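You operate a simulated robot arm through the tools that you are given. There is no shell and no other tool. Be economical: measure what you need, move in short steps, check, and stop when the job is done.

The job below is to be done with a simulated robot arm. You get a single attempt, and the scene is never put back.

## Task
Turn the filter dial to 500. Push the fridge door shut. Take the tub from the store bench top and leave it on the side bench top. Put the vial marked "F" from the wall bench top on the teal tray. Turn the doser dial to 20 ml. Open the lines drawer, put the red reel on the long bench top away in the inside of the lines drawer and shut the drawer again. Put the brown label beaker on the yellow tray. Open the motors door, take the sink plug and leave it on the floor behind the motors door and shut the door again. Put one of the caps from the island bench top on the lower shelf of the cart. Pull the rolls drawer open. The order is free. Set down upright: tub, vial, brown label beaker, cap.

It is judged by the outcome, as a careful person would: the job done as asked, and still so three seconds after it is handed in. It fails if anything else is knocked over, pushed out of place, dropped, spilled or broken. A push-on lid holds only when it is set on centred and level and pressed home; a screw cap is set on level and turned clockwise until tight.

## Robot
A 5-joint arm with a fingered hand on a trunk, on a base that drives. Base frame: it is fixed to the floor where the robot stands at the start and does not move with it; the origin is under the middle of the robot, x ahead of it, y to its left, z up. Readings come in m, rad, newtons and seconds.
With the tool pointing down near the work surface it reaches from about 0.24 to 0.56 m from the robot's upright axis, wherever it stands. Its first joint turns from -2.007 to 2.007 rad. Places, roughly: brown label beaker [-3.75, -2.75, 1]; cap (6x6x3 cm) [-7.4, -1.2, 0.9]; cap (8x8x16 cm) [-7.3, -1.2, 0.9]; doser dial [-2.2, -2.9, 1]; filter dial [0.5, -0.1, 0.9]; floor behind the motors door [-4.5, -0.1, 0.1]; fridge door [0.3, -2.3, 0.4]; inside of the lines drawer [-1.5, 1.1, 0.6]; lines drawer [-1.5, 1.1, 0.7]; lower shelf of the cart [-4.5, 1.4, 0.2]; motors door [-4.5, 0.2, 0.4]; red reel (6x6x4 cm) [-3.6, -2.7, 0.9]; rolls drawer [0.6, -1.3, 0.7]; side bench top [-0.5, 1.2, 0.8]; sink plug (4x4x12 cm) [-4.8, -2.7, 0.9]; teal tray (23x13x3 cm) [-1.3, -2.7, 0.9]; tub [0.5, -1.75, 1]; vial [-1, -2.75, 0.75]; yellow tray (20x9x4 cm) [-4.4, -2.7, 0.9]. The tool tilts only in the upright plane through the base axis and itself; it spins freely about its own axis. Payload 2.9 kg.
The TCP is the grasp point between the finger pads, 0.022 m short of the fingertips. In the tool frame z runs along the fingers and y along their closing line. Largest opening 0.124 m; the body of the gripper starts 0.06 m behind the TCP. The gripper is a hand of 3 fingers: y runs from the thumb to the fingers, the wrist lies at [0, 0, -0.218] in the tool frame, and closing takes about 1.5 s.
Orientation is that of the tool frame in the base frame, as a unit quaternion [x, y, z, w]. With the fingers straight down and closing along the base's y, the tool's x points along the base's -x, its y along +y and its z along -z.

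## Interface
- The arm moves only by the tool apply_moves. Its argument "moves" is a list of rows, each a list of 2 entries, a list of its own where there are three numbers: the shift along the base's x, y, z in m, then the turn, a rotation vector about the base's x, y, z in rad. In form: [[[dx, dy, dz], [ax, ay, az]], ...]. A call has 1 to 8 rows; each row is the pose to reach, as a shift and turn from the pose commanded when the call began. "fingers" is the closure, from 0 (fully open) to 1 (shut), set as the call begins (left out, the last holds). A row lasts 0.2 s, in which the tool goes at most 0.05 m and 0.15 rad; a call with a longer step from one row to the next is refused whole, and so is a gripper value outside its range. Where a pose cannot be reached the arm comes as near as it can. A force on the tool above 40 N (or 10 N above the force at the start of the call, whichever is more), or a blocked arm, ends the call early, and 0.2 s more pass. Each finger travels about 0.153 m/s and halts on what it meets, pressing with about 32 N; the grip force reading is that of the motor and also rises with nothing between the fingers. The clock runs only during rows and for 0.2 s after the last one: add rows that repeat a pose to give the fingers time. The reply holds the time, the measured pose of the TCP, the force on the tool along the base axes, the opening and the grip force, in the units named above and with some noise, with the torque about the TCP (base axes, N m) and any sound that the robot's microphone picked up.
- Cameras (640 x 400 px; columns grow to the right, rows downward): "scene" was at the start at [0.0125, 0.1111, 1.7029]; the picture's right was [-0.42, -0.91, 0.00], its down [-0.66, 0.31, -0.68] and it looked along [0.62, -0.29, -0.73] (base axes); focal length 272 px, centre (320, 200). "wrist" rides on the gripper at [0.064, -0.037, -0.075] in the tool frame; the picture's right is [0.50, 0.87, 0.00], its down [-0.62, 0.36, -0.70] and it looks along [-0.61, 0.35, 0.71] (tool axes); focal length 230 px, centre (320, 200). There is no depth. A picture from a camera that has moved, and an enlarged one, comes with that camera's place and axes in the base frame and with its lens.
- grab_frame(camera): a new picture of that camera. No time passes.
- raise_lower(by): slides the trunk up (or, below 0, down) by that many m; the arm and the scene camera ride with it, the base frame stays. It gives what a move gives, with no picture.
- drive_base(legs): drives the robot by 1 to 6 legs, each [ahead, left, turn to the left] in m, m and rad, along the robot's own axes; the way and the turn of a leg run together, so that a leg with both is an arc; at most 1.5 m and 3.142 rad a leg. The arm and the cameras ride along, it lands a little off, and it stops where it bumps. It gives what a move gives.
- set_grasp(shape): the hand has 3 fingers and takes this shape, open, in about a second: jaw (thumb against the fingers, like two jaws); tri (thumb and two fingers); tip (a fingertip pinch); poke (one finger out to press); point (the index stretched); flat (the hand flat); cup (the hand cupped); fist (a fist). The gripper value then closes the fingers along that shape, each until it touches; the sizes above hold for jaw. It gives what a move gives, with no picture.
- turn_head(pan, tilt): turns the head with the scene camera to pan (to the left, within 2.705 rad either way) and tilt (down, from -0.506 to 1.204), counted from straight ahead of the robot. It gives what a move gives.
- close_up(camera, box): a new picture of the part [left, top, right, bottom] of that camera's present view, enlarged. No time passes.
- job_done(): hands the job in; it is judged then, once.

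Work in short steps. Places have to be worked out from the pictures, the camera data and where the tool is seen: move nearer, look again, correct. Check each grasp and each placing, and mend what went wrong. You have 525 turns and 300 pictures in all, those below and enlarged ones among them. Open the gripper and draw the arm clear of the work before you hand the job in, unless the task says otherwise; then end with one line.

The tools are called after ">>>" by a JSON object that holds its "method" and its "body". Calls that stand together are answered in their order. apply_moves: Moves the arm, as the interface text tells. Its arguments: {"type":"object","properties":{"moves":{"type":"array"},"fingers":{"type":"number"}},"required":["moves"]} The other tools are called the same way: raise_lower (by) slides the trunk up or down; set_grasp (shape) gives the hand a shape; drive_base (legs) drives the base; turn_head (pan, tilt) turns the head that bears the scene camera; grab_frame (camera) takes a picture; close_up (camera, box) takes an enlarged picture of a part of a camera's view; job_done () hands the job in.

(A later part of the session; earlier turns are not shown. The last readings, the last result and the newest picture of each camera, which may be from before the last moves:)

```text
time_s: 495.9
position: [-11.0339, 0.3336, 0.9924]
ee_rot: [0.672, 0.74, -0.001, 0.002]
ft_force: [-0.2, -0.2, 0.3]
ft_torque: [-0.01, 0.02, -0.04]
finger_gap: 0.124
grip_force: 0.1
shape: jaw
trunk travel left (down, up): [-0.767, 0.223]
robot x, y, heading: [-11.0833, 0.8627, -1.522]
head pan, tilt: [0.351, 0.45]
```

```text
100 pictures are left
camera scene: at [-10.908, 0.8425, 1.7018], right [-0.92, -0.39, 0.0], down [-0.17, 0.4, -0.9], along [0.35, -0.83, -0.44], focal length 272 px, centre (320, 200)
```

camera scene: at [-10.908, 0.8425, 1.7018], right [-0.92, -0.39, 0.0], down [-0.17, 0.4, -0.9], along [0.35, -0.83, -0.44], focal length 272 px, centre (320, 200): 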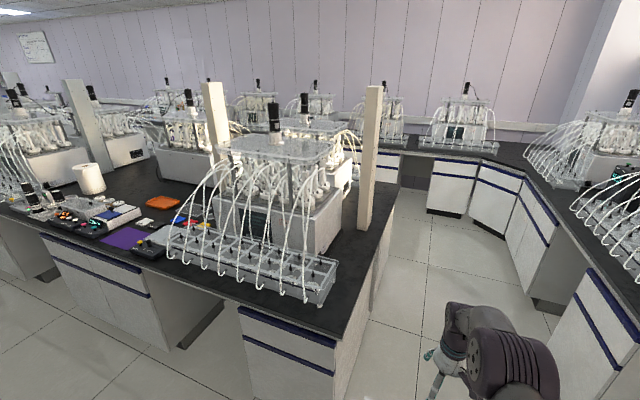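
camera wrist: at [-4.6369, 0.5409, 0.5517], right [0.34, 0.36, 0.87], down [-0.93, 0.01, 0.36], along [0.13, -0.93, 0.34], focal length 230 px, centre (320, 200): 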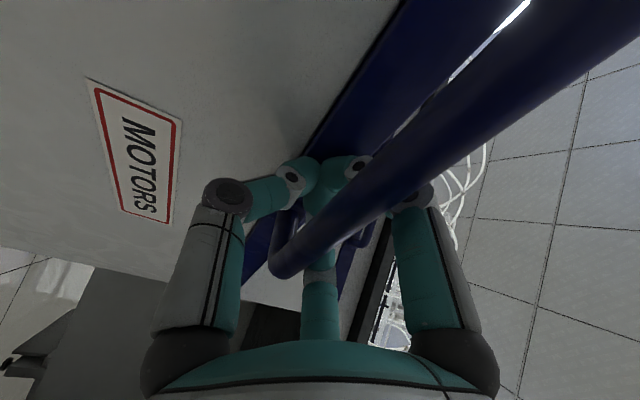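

The passage at the island's end is about 0.95 m wide. I'll pull the hand in close, centre in the passage and go around.

>>> {"method": "apply_moves", "body": {"moves": [[[-0.005, 0.045, 0.02], [0, 0, 0]], [[-0.01, 0.09, 0.03], [0, 0, 0]], [[-0.015, 0.135, 0.04], [0, 0, 0]], [[-0.02, 0.175, 0.05], [0, 0, 0]]], "fingers": 0.4}}

>>> {"method": "drive_base", "body": {"legs": [[0, -0.13, -0.05], [1.5, 0, 0], [0.72, 0, 0], [0, 0, 1.57]]}}

>>> {"method": "turn_head", "body": {"pan": -0.1, "tilt": 0.45}}

>>> {"method": "grab_frame", "body": {"camera": "scene"}}

```text
time_s: 496.9
position: [-11.0515, 0.5125, 1.0419]
ee_rot: [0.673, 0.74, -0.002, 0.002]
ft_force: [0.2, 0.3, 0.7]
ft_torque: [0.0, 0.0, 0.0]
finger_gap: 0.0749
grip_force: 0.1
shape: jaw
trunk travel left (down, up): [-0.767, 0.223]
robot x, y, heading: [-11.0884, 0.8625, -1.524]
head pan, tilt: [0.351, 0.45]
```

```text
time_s: 512.9
position: [-10.8357, -1.4194, 1.0402]
ee_rot: [-0.039, 0.999, 0.0, 0.002]
ft_force: [-0.3, 0.0, -0.1]
ft_torque: [-0.01, 0.03, 0.03]
finger_gap: 0.075
grip_force: 0.1
shape: jaw
trunk travel left (down, up): [-0.767, 0.223]
robot x, y, heading: [-11.1898, -1.4455, 0.03]
head pan, tilt: [0.351, 0.45]
```

```text
time_s: 513.8
position: [-10.8348, -1.4193, 1.0419]
ee_rot: [-0.04, 0.999, 0.0, 0.002]
ft_force: [-0.2, 0.0, 0.7]
ft_torque: [0.02, -0.01, -0.01]
finger_gap: 0.0749
grip_force: 0.0
shape: jaw
trunk travel left (down, up): [-0.767, 0.223]
robot x, y, heading: [-11.1891, -1.4483, 0.032]
head pan, tilt: [-0.099, 0.45]
```

```text
99 pictures are left
camera scene: at [-11.1583, -1.3117, 1.7018], right [-0.07, -1.0, 0.0], down [-0.43, 0.03, -0.9], along [0.9, -0.06, -0.44], focal length 272 px, centre (320, 200)
```

scene: 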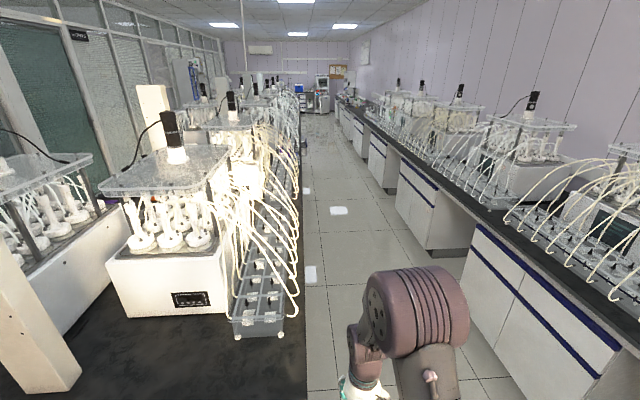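

The south aisle is clear. I'll drive along it to the cap's position.

>>> {"method": "drive_base", "body": {"legs": [[0.2, -0.32, -0.03], [1.5, 0, 0], [1.5, 0, 0], [0.35, 0, 0]]}}

>>> {"method": "turn_head", "body": {"pan": 1.2, "tilt": 0.75}}

>>> {"method": "grab_frame", "body": {"camera": "scene"}}

```text
time_s: 532.4
position: [-7.2116, -1.7178, 1.0412]
ee_rot: [-0.032, 0.999, 0.0, 0.002]
ft_force: [1.2, 0.5, 0.1]
ft_torque: [0.01, 0.02, 0.03]
finger_gap: 0.0749
grip_force: 0.0
shape: jaw
trunk travel left (down, up): [-0.767, 0.223]
robot x, y, heading: [-7.5626, -1.7409, 0.015]
head pan, tilt: [-0.099, 0.45]
```

```text
time_s: 533.9
position: [-7.2131, -1.7172, 1.0408]
ee_rot: [-0.033, 0.999, 0.0, 0.001]
ft_force: [0.7, -0.4, 0.2]
ft_torque: [0.01, 0.04, -0.01]
finger_gap: 0.0748
grip_force: 0.1
shape: jaw
trunk travel left (down, up): [-0.767, 0.223]
robot x, y, heading: [-7.5654, -1.7424, 0.018]
head pan, tilt: [1.201, 0.75]
```

```text
98 pictures are left
camera scene: at [-7.5964, -1.5193, 1.6754], right [0.94, -0.35, 0.0], down [-0.24, -0.64, -0.73], along [0.26, 0.69, -0.68], focal length 272 px, centre (320, 200)
```

scene: 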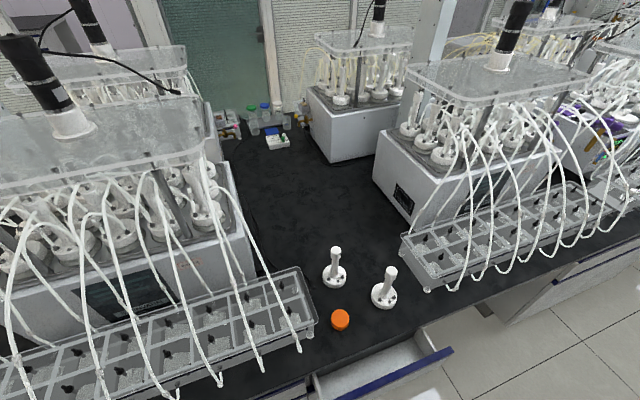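

The orange cap (6×6×3 cm) is at about (-7.417, -1.212). A drawer below it stands slightly open, so I'll keep the base clear of that. I'll turn to face the island and line up.

>>> {"method": "drive_base", "body": {"legs": [[0, 0, 1.55], [0, -0.14, 0]]}}

>>> {"method": "raise_lower", "body": {"by": -0.08}}

>>> {"method": "grab_frame", "body": {"camera": "wrist"}}

```text
time_s: 538.9
position: [-7.4203, -1.3964, 1.0423]
ee_rot: [-0.705, 0.709, 0.002, 0.002]
ft_force: [0.3, 0.6, 0.3]
ft_torque: [0.03, 0.04, 0.02]
finger_gap: 0.075
grip_force: 0.0
shape: jaw
trunk travel left (down, up): [-0.767, 0.223]
robot x, y, heading: [-7.4209, -1.7488, 1.52]
head pan, tilt: [1.201, 0.75]
```

```text
time_s: 540.0
position: [-7.421, -1.397, 0.9618]
ee_rot: [-0.705, 0.709, 0.002, 0.001]
ft_force: [0.3, -0.2, 0.3]
ft_torque: [0.04, 0.0, -0.01]
finger_gap: 0.075
grip_force: 0.1
shape: jaw
trunk travel left (down, up): [-0.687, 0.303]
robot x, y, heading: [-7.4238, -1.7479, 1.513]
head pan, tilt: [1.201, 0.75]
```

```text
97 pictures are left
camera wrist: at [-7.3855, -1.4616, 1.0366], right [-0.87, -0.5, 0.0], down [-0.35, 0.62, 0.7], along [-0.35, 0.61, -0.71], focal length 230 px, centre (320, 200)
```

wrist: 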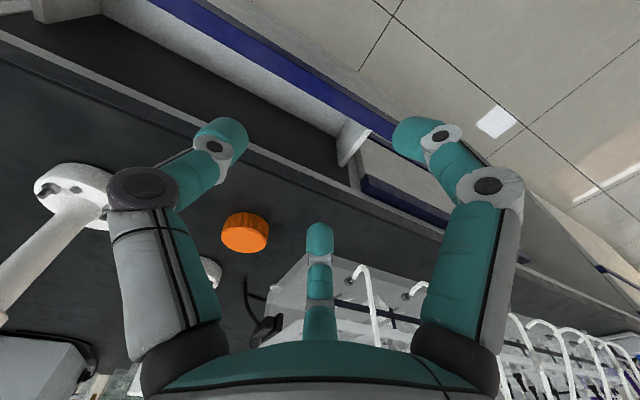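

The tube rack is only 7 cm to one side of the cap, so I'll spin 90° to close front to back, with a 72 mm opening.

>>> {"method": "apply_moves", "body": {"moves": [[[0, 0, 0], [0, 0, -0.14]], [[0, 0, 0], [0, 0, -0.28]], [[0, 0, 0], [0, 0, -0.42]], [[0, 0, 0], [0, 0, -0.56]], [[0, 0, 0], [0, 0, -0.7]], [[0, 0, 0], [0, 0, -0.84]], [[0, 0, 0], [0, 0, -0.98]], [[0, 0, 0], [0, 0, -1.12]]], "fingers": 0.4}}

>>> {"method": "apply_moves", "body": {"moves": [[[0, 0, 0.02], [0, 0, -0.14]], [[0, 0, 0.02], [0, 0, -0.28]], [[0, 0, 0.02], [0, 0, -0.42]], [[0.001, 0.045, 0.02], [0, 0, -0.45]], [[0.002, 0.09, 0.02], [0, 0, -0.45]], [[0.003, 0.135, 0.02], [0, 0, -0.45]], [[0.003, 0.178, 0.02], [0, 0, -0.45]], [[0.003, 0.178, 0.0], [0, 0, -0.45]]]}}

>>> {"method": "grab_frame", "body": {"camera": "wrist"}}

```text
time_s: 541.9
position: [-7.4203, -1.3967, 0.9629]
ee_rot: [-0.219, 0.976, 0.0, -0.001]
ft_force: [-0.1, 0.1, 0.0]
ft_torque: [0.01, -0.01, -0.02]
finger_gap: 0.0752
grip_force: 0.0
shape: jaw
trunk travel left (down, up): [-0.687, 0.303]
robot x, y, heading: [-7.4189, -1.7456, 1.516]
head pan, tilt: [1.201, 0.75]
```

```text
time_s: 543.6
position: [-7.4154, -1.221, 0.9607]
ee_rot: [0.002, 1.0, -0.001, 0.0]
ft_force: [-0.2, -0.2, 0.6]
ft_torque: [-0.02, -0.01, -0.05]
finger_gap: 0.075
grip_force: 0.1
shape: jaw
trunk travel left (down, up): [-0.687, 0.303]
robot x, y, heading: [-7.4215, -1.7475, 1.517]
head pan, tilt: [1.201, 0.75]
```

```text
96 pictures are left
camera wrist: at [-7.4811, -1.2582, 1.0368], right [-0.5, 0.87, 0.0], down [0.62, 0.35, 0.7], along [0.61, 0.35, -0.71], focal length 230 px, centre (320, 200)
```

wrist: 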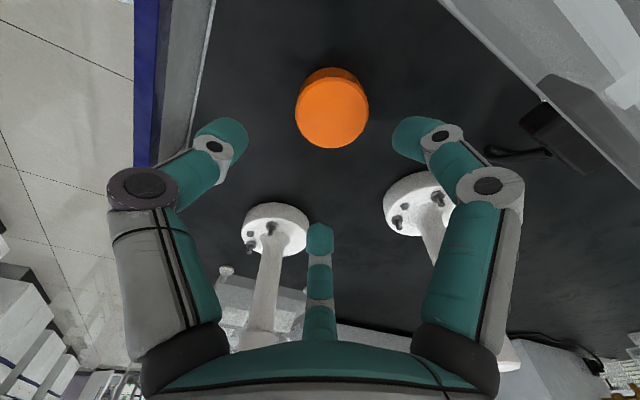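

The cap is centred. I'll adjust slightly, descend and grip.

>>> {"method": "apply_moves", "body": {"moves": [[[-0.007, 0.005, -0.03], [0, 0, 0]], [[-0.007, 0.005, -0.06], [0, 0, 0]], [[-0.007, 0.005, -0.084], [0, 0, 0]], [[-0.007, 0.005, -0.084], [0, 0, 0]]]}}

>>> {"method": "apply_moves", "body": {"moves": [[[0, 0, 0], [0, 0, 0]], [[0, 0, 0], [0, 0, 0]], [[0, 0, 0], [0, 0, 0]]], "fingers": 0.65}}

>>> {"method": "grab_frame", "body": {"camera": "wrist"}}

```text
time_s: 544.6
position: [-7.4252, -1.2159, 0.8768]
ee_rot: [0.003, 1.0, 0.0, 0.0]
ft_force: [0.2, 0.1, -0.2]
ft_torque: [0.01, 0.02, -0.04]
finger_gap: 0.0749
grip_force: 0.0
shape: jaw
trunk travel left (down, up): [-0.687, 0.303]
robot x, y, heading: [-7.4207, -1.7496, 1.513]
head pan, tilt: [1.201, 0.75]
```

```text
time_s: 545.5
position: [-7.4261, -1.2148, 0.8782]
ee_rot: [0.002, 1.0, 0.0, -0.001]
ft_force: [0.1, -0.6, -0.1]
ft_torque: [0.01, 0.02, -0.01]
finger_gap: 0.0464
grip_force: 32.4
shape: jaw
trunk travel left (down, up): [-0.687, 0.303]
robot x, y, heading: [-7.424, -1.746, 1.516]
head pan, tilt: [1.201, 0.75]
```

```text
95 pictures are left
camera wrist: at [-7.4904, -1.2515, 0.9528], right [-0.5, 0.87, 0.0], down [0.62, 0.35, 0.7], along [0.61, 0.35, -0.71], focal length 230 px, centre (320, 200)
```

wrist: 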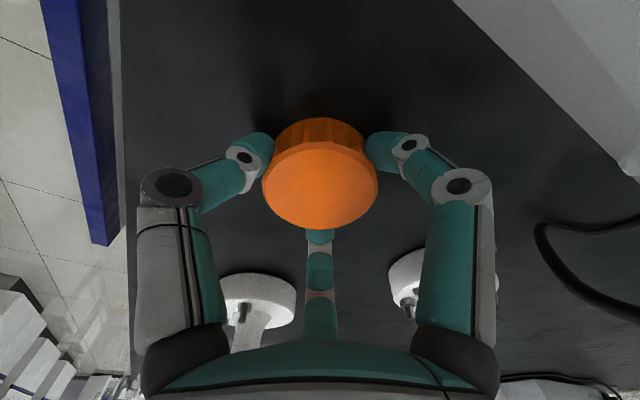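

Gripped. I'll lift straight up, then retract.

>>> {"method": "apply_moves", "body": {"moves": [[[0, 0, 0.04], [0, 0, 0]], [[0, 0, 0.08], [0, 0, 0]], [[0, 0, 0.12], [0, 0, 0]], [[0, -0.04, 0.13], [0, 0, 0]], [[0, -0.085, 0.13], [0, 0, 0]], [[0, -0.13, 0.13], [0, 0, 0]], [[0, -0.17, 0.13], [0, 0, 0]]]}}

>>> {"method": "grab_frame", "body": {"camera": "wrist"}}

```text
time_s: 547.0
position: [-7.4268, -1.3855, 1.0071]
ee_rot: [0.002, 1.0, 0.001, 0.0]
ft_force: [-0.4, -0.6, 0.3]
ft_torque: [0.0, 0.02, -0.02]
finger_gap: 0.046
grip_force: 31.8
shape: jaw
trunk travel left (down, up): [-0.687, 0.303]
robot x, y, heading: [-7.4231, -1.7465, 1.515]
head pan, tilt: [1.201, 0.75]
```

```text
94 pictures are left
camera wrist: at [-7.4917, -1.4229, 1.0829], right [-0.5, 0.87, 0.0], down [0.62, 0.35, 0.7], along [0.61, 0.35, -0.71], focal length 230 px, centre (320, 200)
```

wrist: 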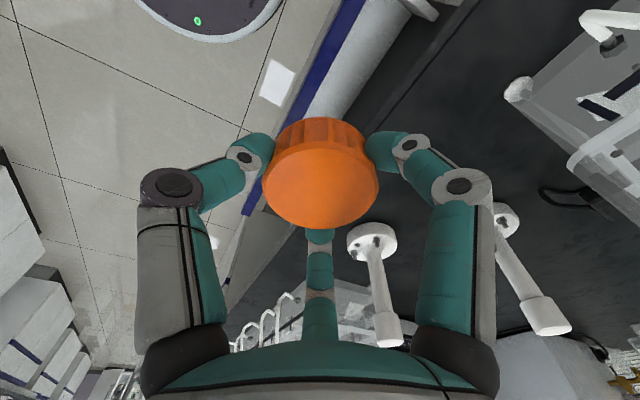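

The cap is held. I'll drive east along the south aisle, then north to the cart's front side.

>>> {"method": "drive_base", "body": {"legs": [[0, 0, -1.515], [1.5, 0, 0], [1.5, 0, 0], [1.5, 0, 0], [0.5, 0, 0]]}}

```text
time_s: 562.8
position: [-4.5577, -1.4247, 1.0084]
ee_rot: [0.613, 0.79, 0.001, 0.001]
ft_force: [-0.2, 0.2, 0.2]
ft_torque: [0.03, 0.02, 0.02]
finger_gap: 0.046
grip_force: 31.9
shape: jaw
trunk travel left (down, up): [-0.687, 0.303]
robot x, y, heading: [-4.9141, -1.5206, 0.199]
head pan, tilt: [1.201, 0.75]
stopped in leg 3: the robot was blocked; the commanded pose is now the measured one
```

The heading drifted to 0.2 and the base touched the island's side. I'll correct and continue.

>>> {"method": "drive_base", "body": {"legs": [[0, -0.2, 0], [0, 0, -0.2]]}}

>>> {"method": "turn_head", "body": {"pan": 0.5, "tilt": 0.6}}

>>> {"method": "grab_frame", "body": {"camera": "scene"}}

```text
time_s: 565.1
position: [-4.5053, -1.6906, 1.0077]
ee_rot: [0.688, 0.726, 0.0, 0.001]
ft_force: [0.2, 0.5, -0.1]
ft_torque: [-0.01, 0.03, 0.0]
finger_gap: 0.046
grip_force: 32.5
shape: jaw
trunk travel left (down, up): [-0.687, 0.303]
robot x, y, heading: [-4.8712, -1.7146, 0.002]
head pan, tilt: [1.201, 0.75]
```

```text
time_s: 566.2
position: [-4.5039, -1.6905, 1.0077]
ee_rot: [0.689, 0.725, 0.0, 0.001]
ft_force: [-0.1, 0.1, 0.2]
ft_torque: [0.03, -0.02, 0.01]
finger_gap: 0.046
grip_force: 32.0
shape: jaw
trunk travel left (down, up): [-0.687, 0.303]
robot x, y, heading: [-4.8701, -1.7175, 0.002]
head pan, tilt: [0.499, 0.6]
```

```text
93 pictures are left
camera scene: at [-4.8505, -1.529, 1.6082], right [0.48, -0.88, 0.0], down [-0.5, -0.27, -0.82], along [0.72, 0.4, -0.57], focal length 272 px, centre (320, 200)
```

scene: 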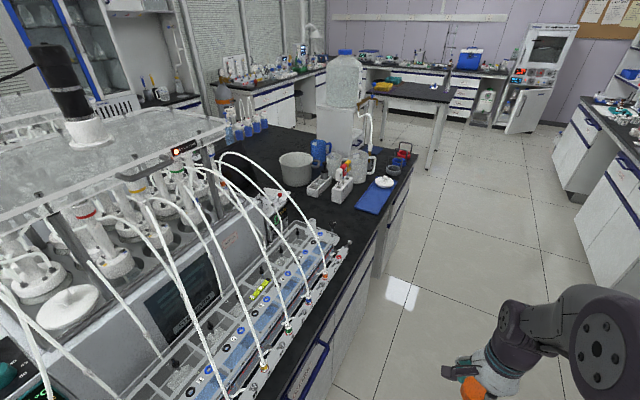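

>>> {"method": "drive_base", "body": {"legs": [[1.5, 0, 0], [0.95, 0, 0], [0, 0, 1.57]]}}

```text
time_s: 581.9
position: [-2.4609, -1.3698, 1.0076]
ee_rot: [-0.016, 1.0, 0.001, 0.0]
ft_force: [0.5, -0.1, 0.2]
ft_torque: [-0.01, 0.01, -0.03]
finger_gap: 0.0456
grip_force: 31.9
shape: jaw
trunk travel left (down, up): [-0.687, 0.303]
robot x, y, heading: [-2.4467, -1.7351, 1.55]
head pan, tilt: [0.499, 0.6]
```

>>> {"method": "drive_base", "body": {"legs": [[1.5, 0, 0.02], [0.55, 0, 0], [0, 0, 1.56]]}}

```text
time_s: 596.0
position: [-2.7776, 0.2604, 1.0074]
ee_rot: [0.74, -0.673, -0.001, 0.001]
ft_force: [-0.5, -0.3, 0.7]
ft_torque: [0.02, -0.03, 0.03]
finger_gap: 0.0453
grip_force: 32.1
shape: jaw
trunk travel left (down, up): [-0.687, 0.303]
robot x, y, heading: [-2.417, 0.2982, -3.096]
head pan, tilt: [0.499, 0.6]
```

>>> {"method": "drive_base", "body": {"legs": [[0.22, 0, -0.045], [0, -0.43, 0], [1.5, 0, 0]]}}

>>> {"method": "turn_head", "body": {"pan": -1.0, "tilt": 0.85}}

>>> {"method": "grab_frame", "body": {"camera": "scene"}}

```text
time_s: 606.8
position: [-4.4851, 0.7121, 1.0068]
ee_rot: [0.722, -0.692, 0.0, 0.0]
ft_force: [-0.1, 0.3, -0.2]
ft_torque: [-0.04, 0.0, 0.0]
finger_gap: 0.0454
grip_force: 32.2
shape: jaw
trunk travel left (down, up): [-0.687, 0.303]
robot x, y, heading: [-4.1217, 0.7314, 3.136]
head pan, tilt: [0.499, 0.6]
```

```text
time_s: 608.4
position: [-4.4842, 0.7126, 1.0083]
ee_rot: [0.722, -0.692, 0.0, 0.0]
ft_force: [0.1, 0.2, -0.2]
ft_torque: [-0.02, -0.03, 0.0]
finger_gap: 0.0457
grip_force: 32.4
shape: jaw
trunk travel left (down, up): [-0.687, 0.303]
robot x, y, heading: [-4.1223, 0.731, 3.135]
head pan, tilt: [-1.0, 0.85]
```

```text
92 pictures are left
camera scene: at [-4.104, 0.6539, 1.5873], right [0.85, 0.53, 0.0], down [0.4, -0.64, -0.66], along [-0.35, 0.56, -0.75], focal length 272 px, centre (320, 200)
```

scene: 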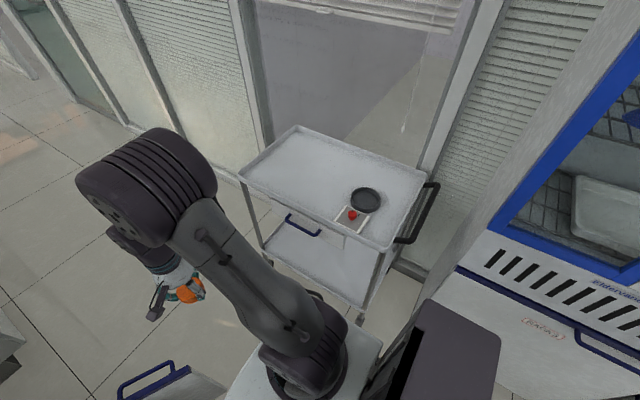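

The cart has a drawer-like front under its top shelf and the lower shelf is open below. I'll enlarge to judge clearances.

>>> {"method": "close_up", "body": {"camera": "scene", "box": [230, 120, 450, 330]}}

```text
1.90 times, centred on (340, 225) of scene
camera zoom: at [-4.104, 0.6539, 1.5873], right [0.85, 0.53, 0.0], down [0.4, -0.64, -0.66], along [-0.35, 0.56, -0.75], focal length 518 px, centre (282, 152)
```

zoom: 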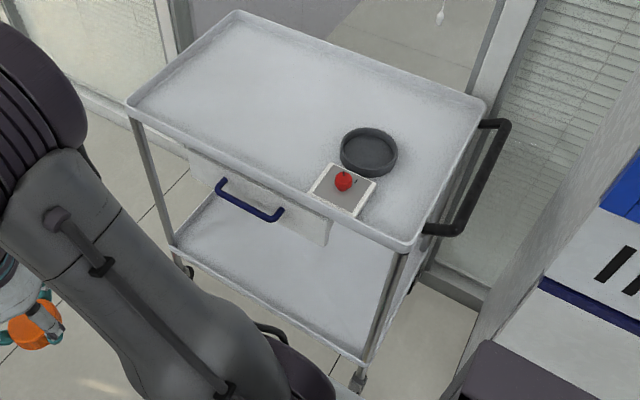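

There's no drawer at the cart's right part (x > -4.32), and the lower shelf is at z≈0.25. I'll face the cart at x≈-4.29 and lower the arm in front of it.

>>> {"method": "drive_base", "body": {"legs": [[0, 0.04, 0], [0, 0, -1.56], [0, 0.16, 0]]}}

>>> {"method": "raise_lower", "body": {"by": -0.3}}

>>> {"method": "turn_head", "body": {"pan": 0.0, "tilt": 0.95}}

>>> {"method": "grab_frame", "body": {"camera": "scene"}}

>>> {"method": "grab_frame", "body": {"camera": "wrist"}}

```text
time_s: 614.0
position: [-4.3237, 1.0472, 1.0072]
ee_rot: [-0.047, 0.999, 0.0, 0.0]
ft_force: [0.0, 0.5, 1.0]
ft_torque: [-0.04, 0.0, -0.03]
finger_gap: 0.0449
grip_force: 31.7
shape: jaw
trunk travel left (down, up): [-0.687, 0.303]
robot x, y, heading: [-4.2785, 0.6852, 1.616]
head pan, tilt: [-1.0, 0.85]
```

```text
time_s: 617.0
position: [-4.3236, 1.0491, 0.7083]
ee_rot: [-0.047, 0.999, 0.0, 0.0]
ft_force: [-0.5, 0.5, 0.0]
ft_torque: [0.0, 0.01, 0.03]
finger_gap: 0.0455
grip_force: 31.8
shape: jaw
trunk travel left (down, up): [-0.387, 0.603]
robot x, y, heading: [-4.2849, 0.6892, 1.613]
head pan, tilt: [-1.0, 0.85]
```

```text
time_s: 618.3
position: [-4.3224, 1.0478, 0.7072]
ee_rot: [-0.047, 0.999, 0.001, 0.0]
ft_force: [-0.3, 0.4, 0.6]
ft_torque: [-0.04, 0.02, 0.0]
finger_gap: 0.0452
grip_force: 31.9
shape: jaw
trunk travel left (down, up): [-0.387, 0.603]
robot x, y, heading: [-4.2832, 0.6847, 1.614]
head pan, tilt: [0.0, 0.949]
```

```text
90 pictures are left
camera scene: at [-4.4273, 0.6936, 1.2798], right [1.0, 0.04, 0.0], down [0.03, -0.81, -0.58], along [-0.02, 0.58, -0.81], focal length 272 px, centre (320, 200)
```

scene: 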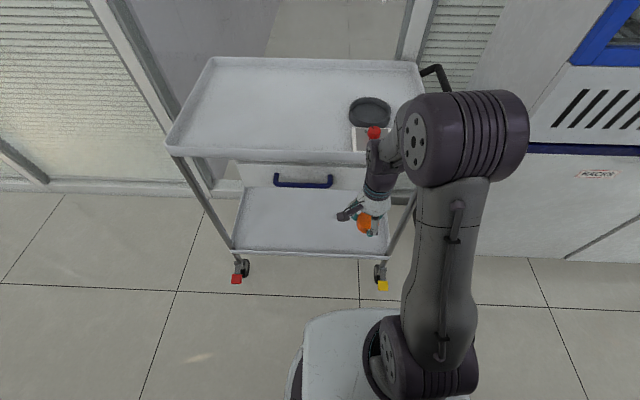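

```text
89 pictures are left
camera wrist: at [-4.3836, 1.006, 0.7825], right [-0.58, 0.81, 0.0], down [0.58, 0.41, 0.7], along [0.57, 0.41, -0.71], focal length 230 px, centre (320, 200)
```

wrist: 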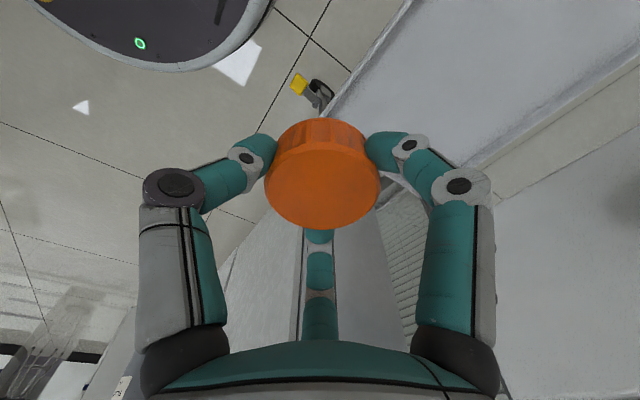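

The lower shelf's lip is at z≈0.24 and its right post at x≈-4.17. I'll aim for (-4.27, 1.28): lower further, then slide in under the top shelf.

>>> {"method": "raise_lower", "body": {"by": -0.2}}

>>> {"method": "apply_moves", "body": {"moves": [[[0.015, 0, -0.045], [0, 0, 0]], [[0.03, 0, -0.09], [0, 0, 0]], [[0.045, 0, -0.13], [0, 0, 0]], [[0.05, 0, -0.15], [0, 0, 0]], [[0.05, 0, -0.15], [0, 0, 0]]]}}

>>> {"method": "grab_frame", "body": {"camera": "scene"}}

```text
time_s: 620.5
position: [-4.3229, 1.0484, 0.5072]
ee_rot: [-0.047, 0.999, 0.0, 0.0]
ft_force: [-0.2, -0.2, -0.6]
ft_torque: [0.0, -0.01, -0.02]
finger_gap: 0.0452
grip_force: 32.5
shape: jaw
trunk travel left (down, up): [-0.187, 0.803]
robot x, y, heading: [-4.2806, 0.6861, 1.613]
head pan, tilt: [0.0, 0.949]
```

```text
time_s: 621.7
position: [-4.2703, 1.0475, 0.3545]
ee_rot: [-0.047, 0.999, 0.0, 0.0]
ft_force: [0.0, 0.1, 0.1]
ft_torque: [0.0, 0.01, 0.0]
finger_gap: 0.045
grip_force: 31.3
shape: jaw
trunk travel left (down, up): [-0.187, 0.803]
robot x, y, heading: [-4.2823, 0.689, 1.614]
head pan, tilt: [0.0, 0.949]
```

```text
88 pictures are left
camera scene: at [-4.4273, 0.6936, 1.0798], right [1.0, 0.04, 0.0], down [0.04, -0.81, -0.58], along [-0.03, 0.58, -0.81], focal length 272 px, centre (320, 200)
```

scene: 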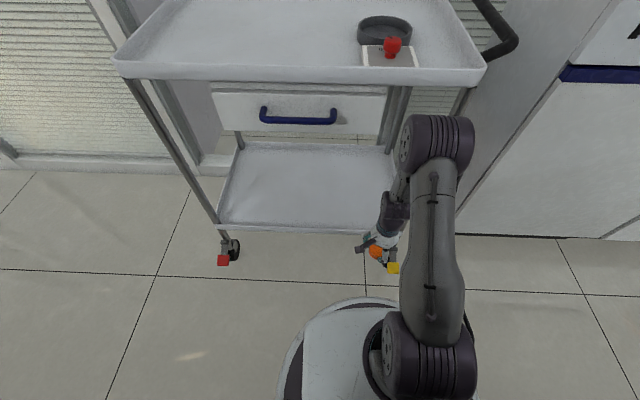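

The way is clear. I'll slide forward over the shelf at z≈0.355.

>>> {"method": "apply_moves", "body": {"moves": [[[0, 0.045, 0], [0, 0, 0]], [[0, 0.09, 0], [0, 0, 0]], [[0, 0.135, 0], [0, 0, 0]], [[0, 0.18, 0], [0, 0, 0]], [[0, 0.225, 0], [0, 0, 0]], [[0, 0.225, 0], [0, 0, 0]]]}}

>>> {"method": "grab_frame", "body": {"camera": "wrist"}}

```text
time_s: 623.1
position: [-4.2706, 1.2649, 0.3589]
ee_rot: [-0.048, 0.999, 0.0, 0.0]
ft_force: [0.1, 0.2, 0.1]
ft_torque: [0.0, 0.0, -0.02]
finger_gap: 0.045
grip_force: 31.9
shape: jaw
out of reach, approached as far as the arm can: row 5, 6
trunk travel left (down, up): [-0.187, 0.803]
robot x, y, heading: [-4.285, 0.6903, 1.606]
head pan, tilt: [0.0, 0.949]
```

```text
87 pictures are left
camera wrist: at [-4.3317, 1.2216, 0.4339], right [-0.58, 0.81, 0.0], down [0.58, 0.41, 0.7], along [0.57, 0.4, -0.71], focal length 230 px, centre (320, 200)
```

wrist: 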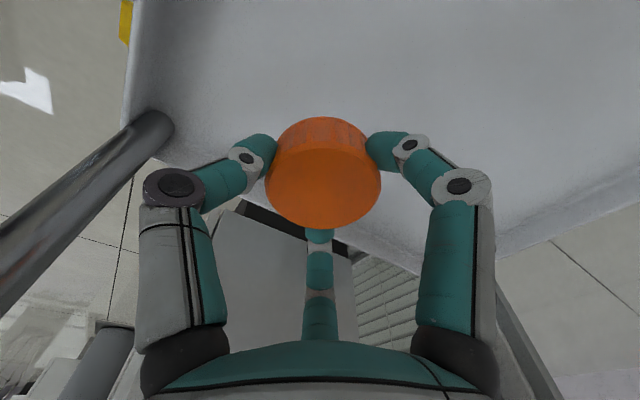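

At full reach over the shelf. I'll ease back 3 cm to stay off the singularity, then lower with the trunk in steps.

>>> {"method": "apply_moves", "body": {"moves": [[[0, -0.015, 0], [0, 0, 0]], [[0, -0.03, 0], [0, 0, 0]], [[0, -0.03, 0], [0, 0, 0]]]}}

>>> {"method": "raise_lower", "body": {"by": -0.06}}

>>> {"method": "raise_lower", "body": {"by": -0.015}}

>>> {"method": "grab_frame", "body": {"camera": "wrist"}}

```text
time_s: 623.9
position: [-4.2714, 1.2336, 0.3586]
ee_rot: [-0.047, 0.999, 0.0, 0.001]
ft_force: [0.7, 0.9, -0.3]
ft_torque: [0.02, -0.02, -0.01]
finger_gap: 0.0451
grip_force: 31.6
shape: jaw
trunk travel left (down, up): [-0.187, 0.803]
robot x, y, heading: [-4.2826, 0.6874, 1.614]
head pan, tilt: [0.0, 0.949]
```

```text
time_s: 624.9
position: [-4.2709, 1.2339, 0.2986]
ee_rot: [-0.047, 0.999, 0.0, 0.0]
ft_force: [0.7, 0.3, 0.2]
ft_torque: [0.01, -0.02, 0.01]
finger_gap: 0.045
grip_force: 32.3
shape: jaw
trunk travel left (down, up): [-0.127, 0.863]
robot x, y, heading: [-4.2838, 0.6853, 1.614]
head pan, tilt: [0.0, 0.949]
```

```text
time_s: 625.5
position: [-4.271, 1.233, 0.2845]
ee_rot: [-0.048, 0.999, 0.0, 0.0]
ft_force: [-0.2, -0.2, 0.3]
ft_torque: [0.0, 0.03, -0.03]
finger_gap: 0.0451
grip_force: 31.5
shape: jaw
trunk travel left (down, up): [-0.112, 0.878]
robot x, y, heading: [-4.2838, 0.689, 1.615]
head pan, tilt: [0.0, 0.949]
```

```text
86 pictures are left
camera wrist: at [-4.3322, 1.1912, 0.3592], right [-0.58, 0.81, 0.0], down [0.58, 0.41, 0.7], along [0.57, 0.41, -0.71], focal length 230 px, centre (320, 200)
```

wrist: 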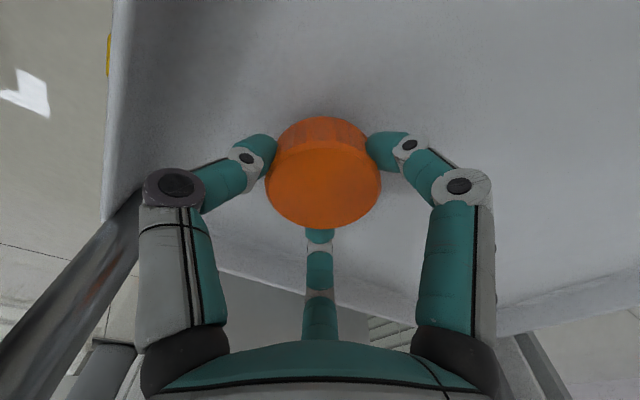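

I'll lower with the arm in small steps until contact.

>>> {"method": "apply_moves", "body": {"moves": [[[0, 0, -0.006], [0, 0, 0]], [[0, 0, -0.012], [0, 0, 0]], [[0, 0, -0.018], [0, 0, 0]], [[0, 0, -0.024], [0, 0, 0]], [[0, 0, -0.03], [0, 0, 0]], [[0, 0, -0.036], [0, 0, 0]], [[0, 0, -0.042], [0, 0, 0]]]}}

```text
time_s: 626.4
position: [-4.2705, 1.2351, 0.2705]
ee_rot: [-0.047, 0.999, 0.005, 0.001]
ft_force: [-0.2, -11.6, 31.9]
ft_torque: [-0.39, 0.09, 0.05]
finger_gap: 0.0471
grip_force: 32.0
shape: jaw
trunk travel left (down, up): [-0.112, 0.878]
robot x, y, heading: [-4.2825, 0.6847, 1.617]
head pan, tilt: [0.0, 0.949]
stopped in row 4: the force on the tool passed its limit at 45 N (the readings are from after the stop); the commanded pose is now the measured one
```

Contact with the shelf at TCP z 0.27. I'll ease up, open and check.

>>> {"method": "apply_moves", "body": {"moves": [[[0, 0, 0.003], [0, 0, 0]], [[0, 0, 0.003], [0, 0, 0]], [[0, 0, 0.003], [0, 0, 0]]], "fingers": 0.42}}

>>> {"method": "raise_lower", "body": {"by": 0.07}}

>>> {"method": "grab_frame", "body": {"camera": "wrist"}}

```text
time_s: 627.2
position: [-4.2696, 1.2354, 0.271]
ee_rot: [-0.048, 0.999, 0.002, 0.0]
ft_force: [0.5, -0.2, 0.1]
ft_torque: [-0.02, 0.01, 0.01]
finger_gap: 0.0712
grip_force: 0.0
shape: jaw
trunk travel left (down, up): [-0.112, 0.878]
robot x, y, heading: [-4.2839, 0.6894, 1.618]
head pan, tilt: [0.0, 0.949]
```

```text
time_s: 628.3
position: [-4.27, 1.2351, 0.3403]
ee_rot: [-0.047, 0.999, 0.003, 0.0]
ft_force: [0.2, 1.4, 0.1]
ft_torque: [-0.02, 0.0, 0.0]
finger_gap: 0.0712
grip_force: 0.1
shape: jaw
trunk travel left (down, up): [-0.182, 0.808]
robot x, y, heading: [-4.2794, 0.6844, 1.613]
head pan, tilt: [0.0, 0.949]
```

```text
85 pictures are left
camera wrist: at [-4.3318, 1.1922, 0.4149], right [-0.58, 0.81, 0.0], down [0.58, 0.41, 0.7], along [0.57, 0.41, -0.71], focal length 230 px, centre (320, 200)
```

wrist: 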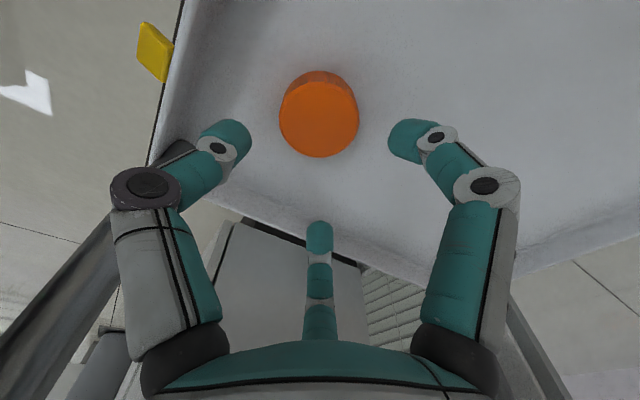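

The cap sits flat on the lower shelf. I'll withdraw the hand straight back, then raise.

>>> {"method": "apply_moves", "body": {"moves": [[[0, -0.045, 0.01], [0, 0, 0]], [[0, -0.09, 0.01], [0, 0, 0]], [[0, -0.135, 0.01], [0, 0, 0]], [[0, -0.18, 0.01], [0, 0, 0]], [[0, -0.2, 0.01], [0, 0, 0]]]}}

>>> {"method": "raise_lower", "body": {"by": 0.4}}

>>> {"method": "raise_lower", "body": {"by": 0.2}}

```text
time_s: 629.5
position: [-4.2716, 1.0326, 0.3514]
ee_rot: [-0.047, 0.999, 0.002, 0.0]
ft_force: [1.2, 0.3, 0.6]
ft_torque: [-0.03, 0.0, 0.06]
finger_gap: 0.0714
grip_force: 0.0
shape: jaw
trunk travel left (down, up): [-0.182, 0.808]
robot x, y, heading: [-4.2838, 0.6887, 1.611]
head pan, tilt: [0.0, 0.949]
```

```text
time_s: 633.3
position: [-4.2708, 1.033, 0.751]
ee_rot: [-0.047, 0.999, 0.002, 0.0]
ft_force: [0.4, -0.5, 0.1]
ft_torque: [-0.01, -0.01, -0.01]
finger_gap: 0.0715
grip_force: 0.0
shape: jaw
trunk travel left (down, up): [-0.582, 0.408]
robot x, y, heading: [-4.2785, 0.6839, 1.618]
head pan, tilt: [0.0, 0.949]
```

```text
time_s: 635.5
position: [-4.2716, 1.0335, 0.95]
ee_rot: [-0.047, 0.999, 0.001, 0.001]
ft_force: [0.2, 0.3, -0.2]
ft_torque: [-0.02, 0.04, 0.05]
finger_gap: 0.0712
grip_force: 0.1
shape: jaw
trunk travel left (down, up): [-0.782, 0.208]
robot x, y, heading: [-4.2851, 0.6889, 1.611]
head pan, tilt: [0.0, 0.949]
```

Now for the sink plug: I'll drive back east, around the island's end and along the south aisle.

>>> {"method": "drive_base", "body": {"legs": [[0, 0, -1.61], [1.5, 0, 0], [0.12, -0.38, 0], [0.25, 0, 0], [0, 0, -1.57]]}}

```text
time_s: 654.1
position: [-2.4507, -0.0108, 0.9515]
ee_rot: [1.0, 0.03, 0.0, 0.002]
ft_force: [0.3, -0.1, 0.0]
ft_torque: [0.03, 0.0, -0.03]
finger_gap: 0.0714
grip_force: 0.1
shape: jaw
trunk travel left (down, up): [-0.782, 0.208]
robot x, y, heading: [-2.4283, 0.3377, -1.56]
head pan, tilt: [0.0, 0.949]
```

>>> {"method": "drive_base", "body": {"legs": [[1.5, 0, -0.01], [0.6, 0, 0], [0, 0, -1.57], [1.2, 0, 0]]}}

```text
time_s: 673.9
position: [-3.9666, -1.7505, 0.9494]
ee_rot: [0.741, -0.672, -0.001, 0.001]
ft_force: [-0.5, -0.3, -0.3]
ft_torque: [0.01, -0.01, 0.02]
finger_gap: 0.0713
grip_force: 0.0
shape: jaw
trunk travel left (down, up): [-0.782, 0.208]
robot x, y, heading: [-3.6223, -1.7621, -3.093]
head pan, tilt: [0.0, 0.949]
```

>>> {"method": "drive_base", "body": {"legs": [[1.2, 0, 0], [0, 0, 1.52], [0.2, 0, 0]]}}

>>> {"method": "turn_head", "body": {"pan": 0.0, "tilt": 0.85}}

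>>> {"method": "grab_frame", "body": {"camera": "scene"}}

>>> {"method": "grab_frame", "body": {"camera": "wrist"}}

```text
time_s: 684.8
position: [-4.8194, -2.3696, 0.9505]
ee_rot: [0.999, 0.034, 0.0, 0.001]
ft_force: [-1.0, -0.5, 0.5]
ft_torque: [0.01, 0.0, 0.01]
finger_gap: 0.0713
grip_force: 0.0
shape: jaw
trunk travel left (down, up): [-0.782, 0.208]
robot x, y, heading: [-4.7973, -2.0211, -1.549]
head pan, tilt: [0.0, 0.949]
```

```text
time_s: 685.5
position: [-4.8199, -2.3699, 0.951]
ee_rot: [0.999, 0.035, 0.0, 0.002]
ft_force: [-0.3, 0.3, 0.7]
ft_torque: [0.02, 0.01, -0.03]
finger_gap: 0.0712
grip_force: 0.0
shape: jaw
trunk travel left (down, up): [-0.782, 0.208]
robot x, y, heading: [-4.7953, -2.0239, -1.552]
head pan, tilt: [0.0, 0.85]
```

```text
84 pictures are left
camera scene: at [-4.6536, -2.0397, 1.6823], right [-1.0, -0.02, 0.0], down [-0.01, 0.75, -0.66], along [0.01, -0.66, -0.75], focal length 272 px, centre (320, 200)
```

scene: 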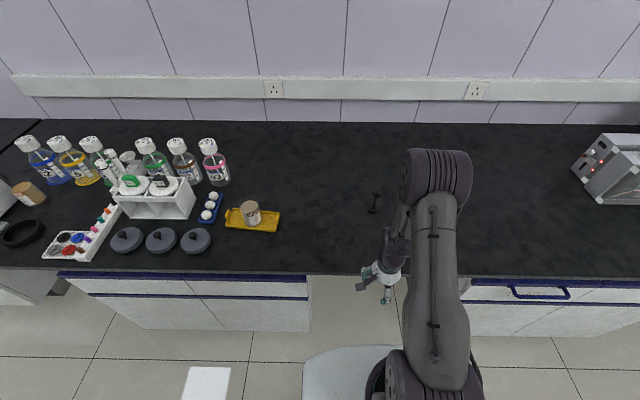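

```text
83 pictures are left
camera wrist: at [-4.7587, -2.328, 1.0257], right [0.56, -0.83, 0.0], down [-0.59, -0.4, 0.7], along [-0.58, -0.39, -0.71], focal length 230 px, centre (320, 200)
```

wrist: 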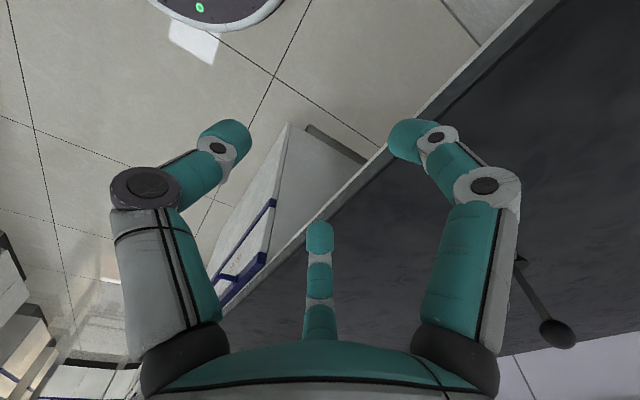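

The plug stands at about (-4.855, -2.72), its ball near z 0.945. I'll grip its stem with the tool tilted about 35° below horizontal, so it can later be set down standing inside the low cabinet. First I'll align, straighten the spin and tilt.

>>> {"method": "drive_base", "body": {"legs": [[0.06, -0.055, -0.02]]}}

>>> {"method": "apply_moves", "body": {"moves": [[[0, 0, 0.03], [0, 0, 0.14]], [[0, 0, 0.06], [0, 0, 0.28]], [[0, 0, 0.09], [0, 0, 0.42]], [[0, 0, 0.1], [0, 0, 0.56]], [[0, 0, 0.1], [0, 0, 0.7]], [[0, 0, 0.1], [0, 0, 0.84]], [[0, 0, 0.1], [0, 0, 0.98]], [[0, 0, 0.1], [0, 0, 1.12]]], "fingers": 0.5}}

>>> {"method": "apply_moves", "body": {"moves": [[[0.01, 0, 0], [0, 0, 0.14]], [[0.015, 0, 0], [0, 0, 0.28]], [[0.02, 0, 0], [0, 0, 0.42]], [[0.02, 0, 0], [0, 0, 0.48]]]}}

>>> {"method": "apply_moves", "body": {"moves": [[[0, -0.01, 0], [-0.14, 0, 0]], [[0, -0.02, 0], [-0.28, 0, 0]], [[0, -0.03, 0], [-0.42, 0, 0]], [[0, -0.04, 0], [-0.56, 0, 0]], [[0, -0.05, 0], [-0.7, 0, 0]], [[0, -0.06, 0], [-0.84, 0, 0]], [[0, -0.07, 0], [-0.96, 0, 0]]]}}

>>> {"method": "grab_frame", "body": {"camera": "wrist"}}

```text
time_s: 686.5
position: [-4.8793, -2.4293, 0.9501]
ee_rot: [1.0, 0.024, 0.0, 0.002]
ft_force: [0.7, -1.2, -0.2]
ft_torque: [-0.02, -0.01, -0.02]
finger_gap: 0.0715
grip_force: 0.1
shape: jaw
trunk travel left (down, up): [-0.782, 0.208]
robot x, y, heading: [-4.8525, -2.0836, -1.571]
head pan, tilt: [0.0, 0.85]
```

```text
time_s: 688.3
position: [-4.8802, -2.4296, 1.0516]
ee_rot: [0.834, 0.552, 0.0, 0.0]
ft_force: [-0.4, -0.5, -1.5]
ft_torque: [0.0, 0.02, 0.01]
finger_gap: 0.0626
grip_force: 0.0
shape: jaw
trunk travel left (down, up): [-0.782, 0.208]
robot x, y, heading: [-4.8519, -2.0878, -1.569]
head pan, tilt: [0.0, 0.85]
```

```text
time_s: 689.3
position: [-4.8601, -2.4299, 1.0502]
ee_rot: [0.679, 0.735, 0.0, 0.0]
ft_force: [0.3, -0.3, 0.0]
ft_torque: [-0.01, -0.03, 0.03]
finger_gap: 0.0626
grip_force: 0.0
shape: jaw
trunk travel left (down, up): [-0.782, 0.208]
robot x, y, heading: [-4.8494, -2.0857, -1.574]
head pan, tilt: [0.0, 0.85]
```

```text
time_s: 690.9
position: [-4.8543, -2.5308, 1.0387]
ee_rot: [0.603, 0.65, -0.341, 0.314]
ft_force: [-0.3, 0.5, 1.0]
ft_torque: [-0.02, -0.01, 0.03]
finger_gap: 0.0623
grip_force: 0.0
shape: jaw
out of reach, approached as far as the arm can: row 4, 5, 6, 7
trunk travel left (down, up): [-0.782, 0.208]
robot x, y, heading: [-4.8534, -2.0836, -1.569]
head pan, tilt: [0.0, 0.85]
```

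```text
82 pictures are left
camera wrist: at [-4.8961, -2.4344, 1.0323], right [0.82, 0.32, -0.47], down [0.41, 0.24, 0.88], along [0.39, -0.92, 0.06], focal length 230 px, centre (320, 200)
```

wrist: 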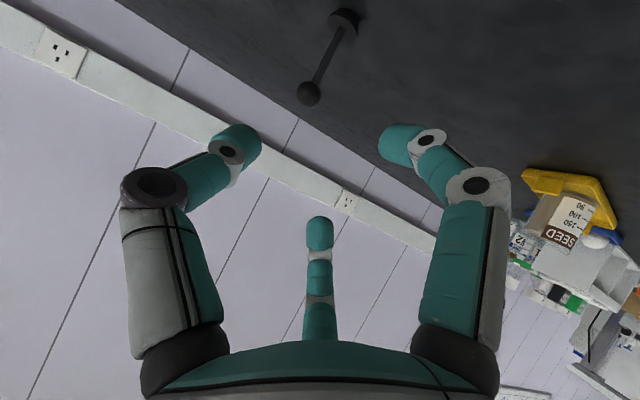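

The tool axis points right at the stem. I'll advance along it to (-4.856, -2.713, 0.915) and close.

>>> {"method": "apply_moves", "body": {"moves": [[[0, -0.037, -0.025], [0, 0, 0]], [[0, -0.074, -0.05], [0, 0, 0]], [[0, -0.11, -0.075], [0, 0, 0]], [[-0.001, -0.147, -0.1], [0, 0, 0]], [[-0.001, -0.18, -0.123], [0, 0, 0]], [[-0.001, -0.18, -0.123], [0, 0, 0]]]}}

>>> {"method": "grab_frame", "body": {"camera": "wrist"}}

```text
time_s: 692.3
position: [-4.8572, -2.7089, 0.9152]
ee_rot: [0.604, 0.65, -0.34, 0.311]
ft_force: [0.2, 0.2, -0.5]
ft_torque: [0.01, 0.0, -0.03]
finger_gap: 0.0627
grip_force: 0.0
shape: jaw
trunk travel left (down, up): [-0.782, 0.208]
robot x, y, heading: [-4.8486, -2.0843, -1.574]
head pan, tilt: [0.0, 0.85]
```

```text
81 pictures are left
camera wrist: at [-4.8982, -2.6123, 0.9089], right [0.82, 0.32, -0.47], down [0.41, 0.24, 0.88], along [0.39, -0.92, 0.06], focal length 230 px, centre (320, 200)
```

wrist: 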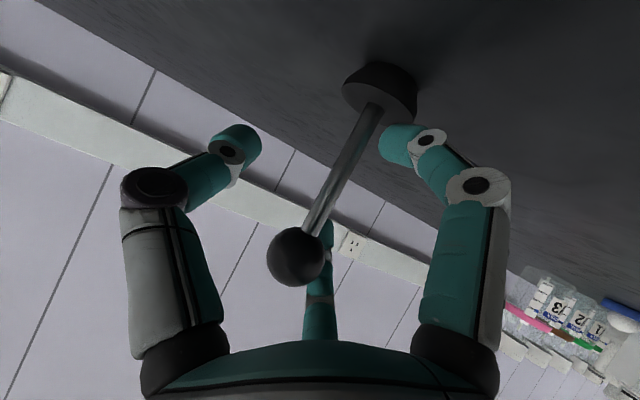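

The stem is between the fingers, so I'll close.

>>> {"method": "apply_moves", "body": {"moves": [[[0, 0, 0], [0, 0, 0]], [[0, 0, 0], [0, 0, 0]], [[0, 0, 0], [0, 0, 0]], [[0, 0, 0], [0, 0, 0]]], "fingers": 0.97}}

>>> {"method": "apply_moves", "body": {"moves": [[[0, 0.01, 0.03], [0, 0, 0]], [[0, 0.03, 0.06], [0, 0, 0]], [[0, 0.06, 0.09], [0, 0, 0]], [[0, 0.1, 0.11], [0, 0, 0]], [[0, 0.13, 0.13], [0, 0, 0]]]}}

>>> {"method": "grab_frame", "body": {"camera": "wrist"}}

```text
time_s: 693.3
position: [-4.8557, -2.7095, 0.9159]
ee_rot: [0.603, 0.65, -0.341, 0.312]
ft_force: [-0.4, 0.0, -0.8]
ft_torque: [0.0, -0.01, -0.01]
finger_gap: 0.0034
grip_force: 32.3
shape: jaw
trunk travel left (down, up): [-0.782, 0.208]
robot x, y, heading: [-4.8518, -2.0832, -1.574]
head pan, tilt: [0.0, 0.85]
```

```text
time_s: 694.5
position: [-4.8542, -2.5762, 1.0463]
ee_rot: [0.603, 0.65, -0.34, 0.312]
ft_force: [-1.2, 0.1, -1.0]
ft_torque: [0.04, 0.0, -0.02]
finger_gap: 0.0032
grip_force: 31.6
shape: jaw
trunk travel left (down, up): [-0.782, 0.208]
robot x, y, heading: [-4.8519, -2.0858, -1.57]
head pan, tilt: [0.0, 0.85]
```

```text
80 pictures are left
camera wrist: at [-4.8969, -2.4792, 1.039], right [0.82, 0.32, -0.47], down [0.41, 0.24, 0.88], along [0.39, -0.92, 0.06], focal length 230 px, centre (320, 200)
```

wrist: 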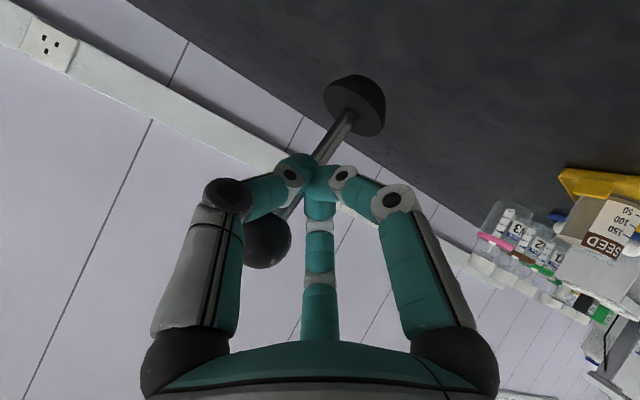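

The plug is held. I'll back off and head east, then north to the motors door.

>>> {"method": "drive_base", "body": {"legs": [[-0.34, 0, 0], [0, 0, 1.57], [1.2, 0, 0]]}}

```text
time_s: 706.3
position: [-3.1595, -1.7012, 1.0449]
ee_rot: [-0.044, 0.886, -0.014, 0.461]
ft_force: [0.1, -0.7, -0.9]
ft_torque: [0.02, 0.03, 0.01]
finger_gap: 0.0034
grip_force: 32.2
shape: jaw
trunk travel left (down, up): [-0.782, 0.208]
robot x, y, heading: [-3.6541, -1.7111, 0.022]
head pan, tilt: [0.0, 0.85]
```

>>> {"method": "drive_base", "body": {"legs": [[1.22, 0, -0.03], [0, 0, 1.57], [1.5, 0, 0], [0.5, 0, 0]]}}

```text
time_s: 725.7
position: [-2.4026, 0.7677, 1.0462]
ee_rot: [0.649, -0.604, -0.312, -0.341]
ft_force: [0.4, -0.4, -1.2]
ft_torque: [-0.02, -0.01, 0.0]
finger_gap: 0.0033
grip_force: 31.8
shape: jaw
trunk travel left (down, up): [-0.782, 0.208]
robot x, y, heading: [-2.4055, 0.2714, 1.566]
head pan, tilt: [0.0, 0.85]
```

>>> {"method": "drive_base", "body": {"legs": [[0, 0, 1.575], [0.22, 0, 0], [0, -0.42, 0], [1.1, 0, 0]]}}

>>> {"method": "turn_head", "body": {"pan": 0.6, "tilt": 0.9}}

>>> {"method": "grab_frame", "body": {"camera": "scene"}}

```text
time_s: 738.5
position: [-4.1979, 0.6822, 1.0445]
ee_rot: [0.886, 0.039, -0.462, -0.017]
ft_force: [0.0, 0.4, -0.6]
ft_torque: [0.01, -0.02, 0.03]
finger_gap: 0.0031
grip_force: 31.4
shape: jaw
trunk travel left (down, up): [-0.782, 0.208]
robot x, y, heading: [-3.7033, 0.6876, -3.132]
head pan, tilt: [0.0, 0.85]
```

```text
time_s: 739.5
position: [-4.1977, 0.6828, 1.045]
ee_rot: [0.886, 0.039, -0.461, -0.017]
ft_force: [0.1, -0.8, 0.7]
ft_torque: [-0.01, -0.02, 0.01]
finger_gap: 0.0029
grip_force: 31.9
shape: jaw
trunk travel left (down, up): [-0.782, 0.208]
robot x, y, heading: [-3.7033, 0.6824, -3.134]
head pan, tilt: [0.6, 0.901]
```

```text
79 pictures are left
camera scene: at [-3.7048, 0.4989, 1.6784], right [-0.57, 0.82, 0.0], down [0.64, 0.45, -0.62], along [-0.51, -0.35, -0.78], focal length 272 px, centre (320, 200)
```

scene: 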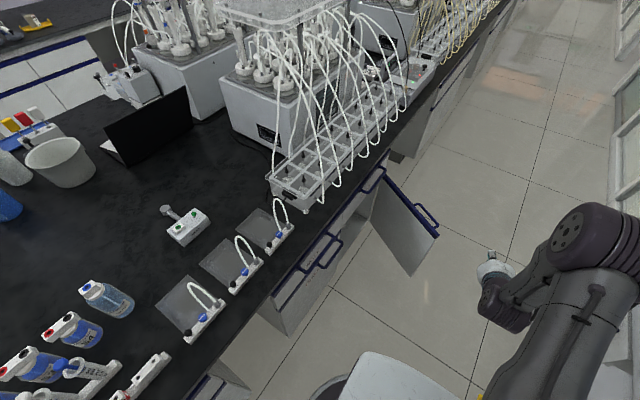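

The door is still open. I'll lower the arm here in the clear, turn to face the island, then sidestep in front of the opening.

>>> {"method": "raise_lower", "body": {"by": -0.4}}

>>> {"method": "raise_lower", "body": {"by": -0.2}}

>>> {"method": "drive_base", "body": {"legs": [[0, -0.11, 0], [0, 0, 1.56]]}}

```text
time_s: 743.3
position: [-4.1976, 0.6838, 0.6452]
ee_rot: [0.886, 0.038, -0.461, -0.017]
ft_force: [0.0, 0.4, -0.5]
ft_torque: [0.0, 0.0, -0.01]
finger_gap: 0.0029
grip_force: 31.9
shape: jaw
trunk travel left (down, up): [-0.382, 0.608]
robot x, y, heading: [-3.7034, 0.6884, -3.13]
head pan, tilt: [0.6, 0.901]
```

```text
time_s: 745.5
position: [-4.1977, 0.683, 0.4457]
ee_rot: [0.886, 0.039, -0.461, -0.017]
ft_force: [0.4, 0.2, 0.0]
ft_torque: [0.01, 0.03, -0.02]
finger_gap: 0.003
grip_force: 31.8
shape: jaw
trunk travel left (down, up): [-0.182, 0.808]
robot x, y, heading: [-3.7073, 0.6877, -3.136]
head pan, tilt: [0.6, 0.901]
```

```text
time_s: 750.4
position: [-3.7231, 0.3055, 0.4457]
ee_rot: [0.614, 0.641, -0.345, 0.306]
ft_force: [0.6, 0.1, -1.2]
ft_torque: [0.0, 0.03, 0.0]
finger_gap: 0.0029
grip_force: 32.0
shape: jaw
trunk travel left (down, up): [-0.182, 0.808]
robot x, y, heading: [-3.7034, 0.7948, -1.607]
head pan, tilt: [0.6, 0.901]
```

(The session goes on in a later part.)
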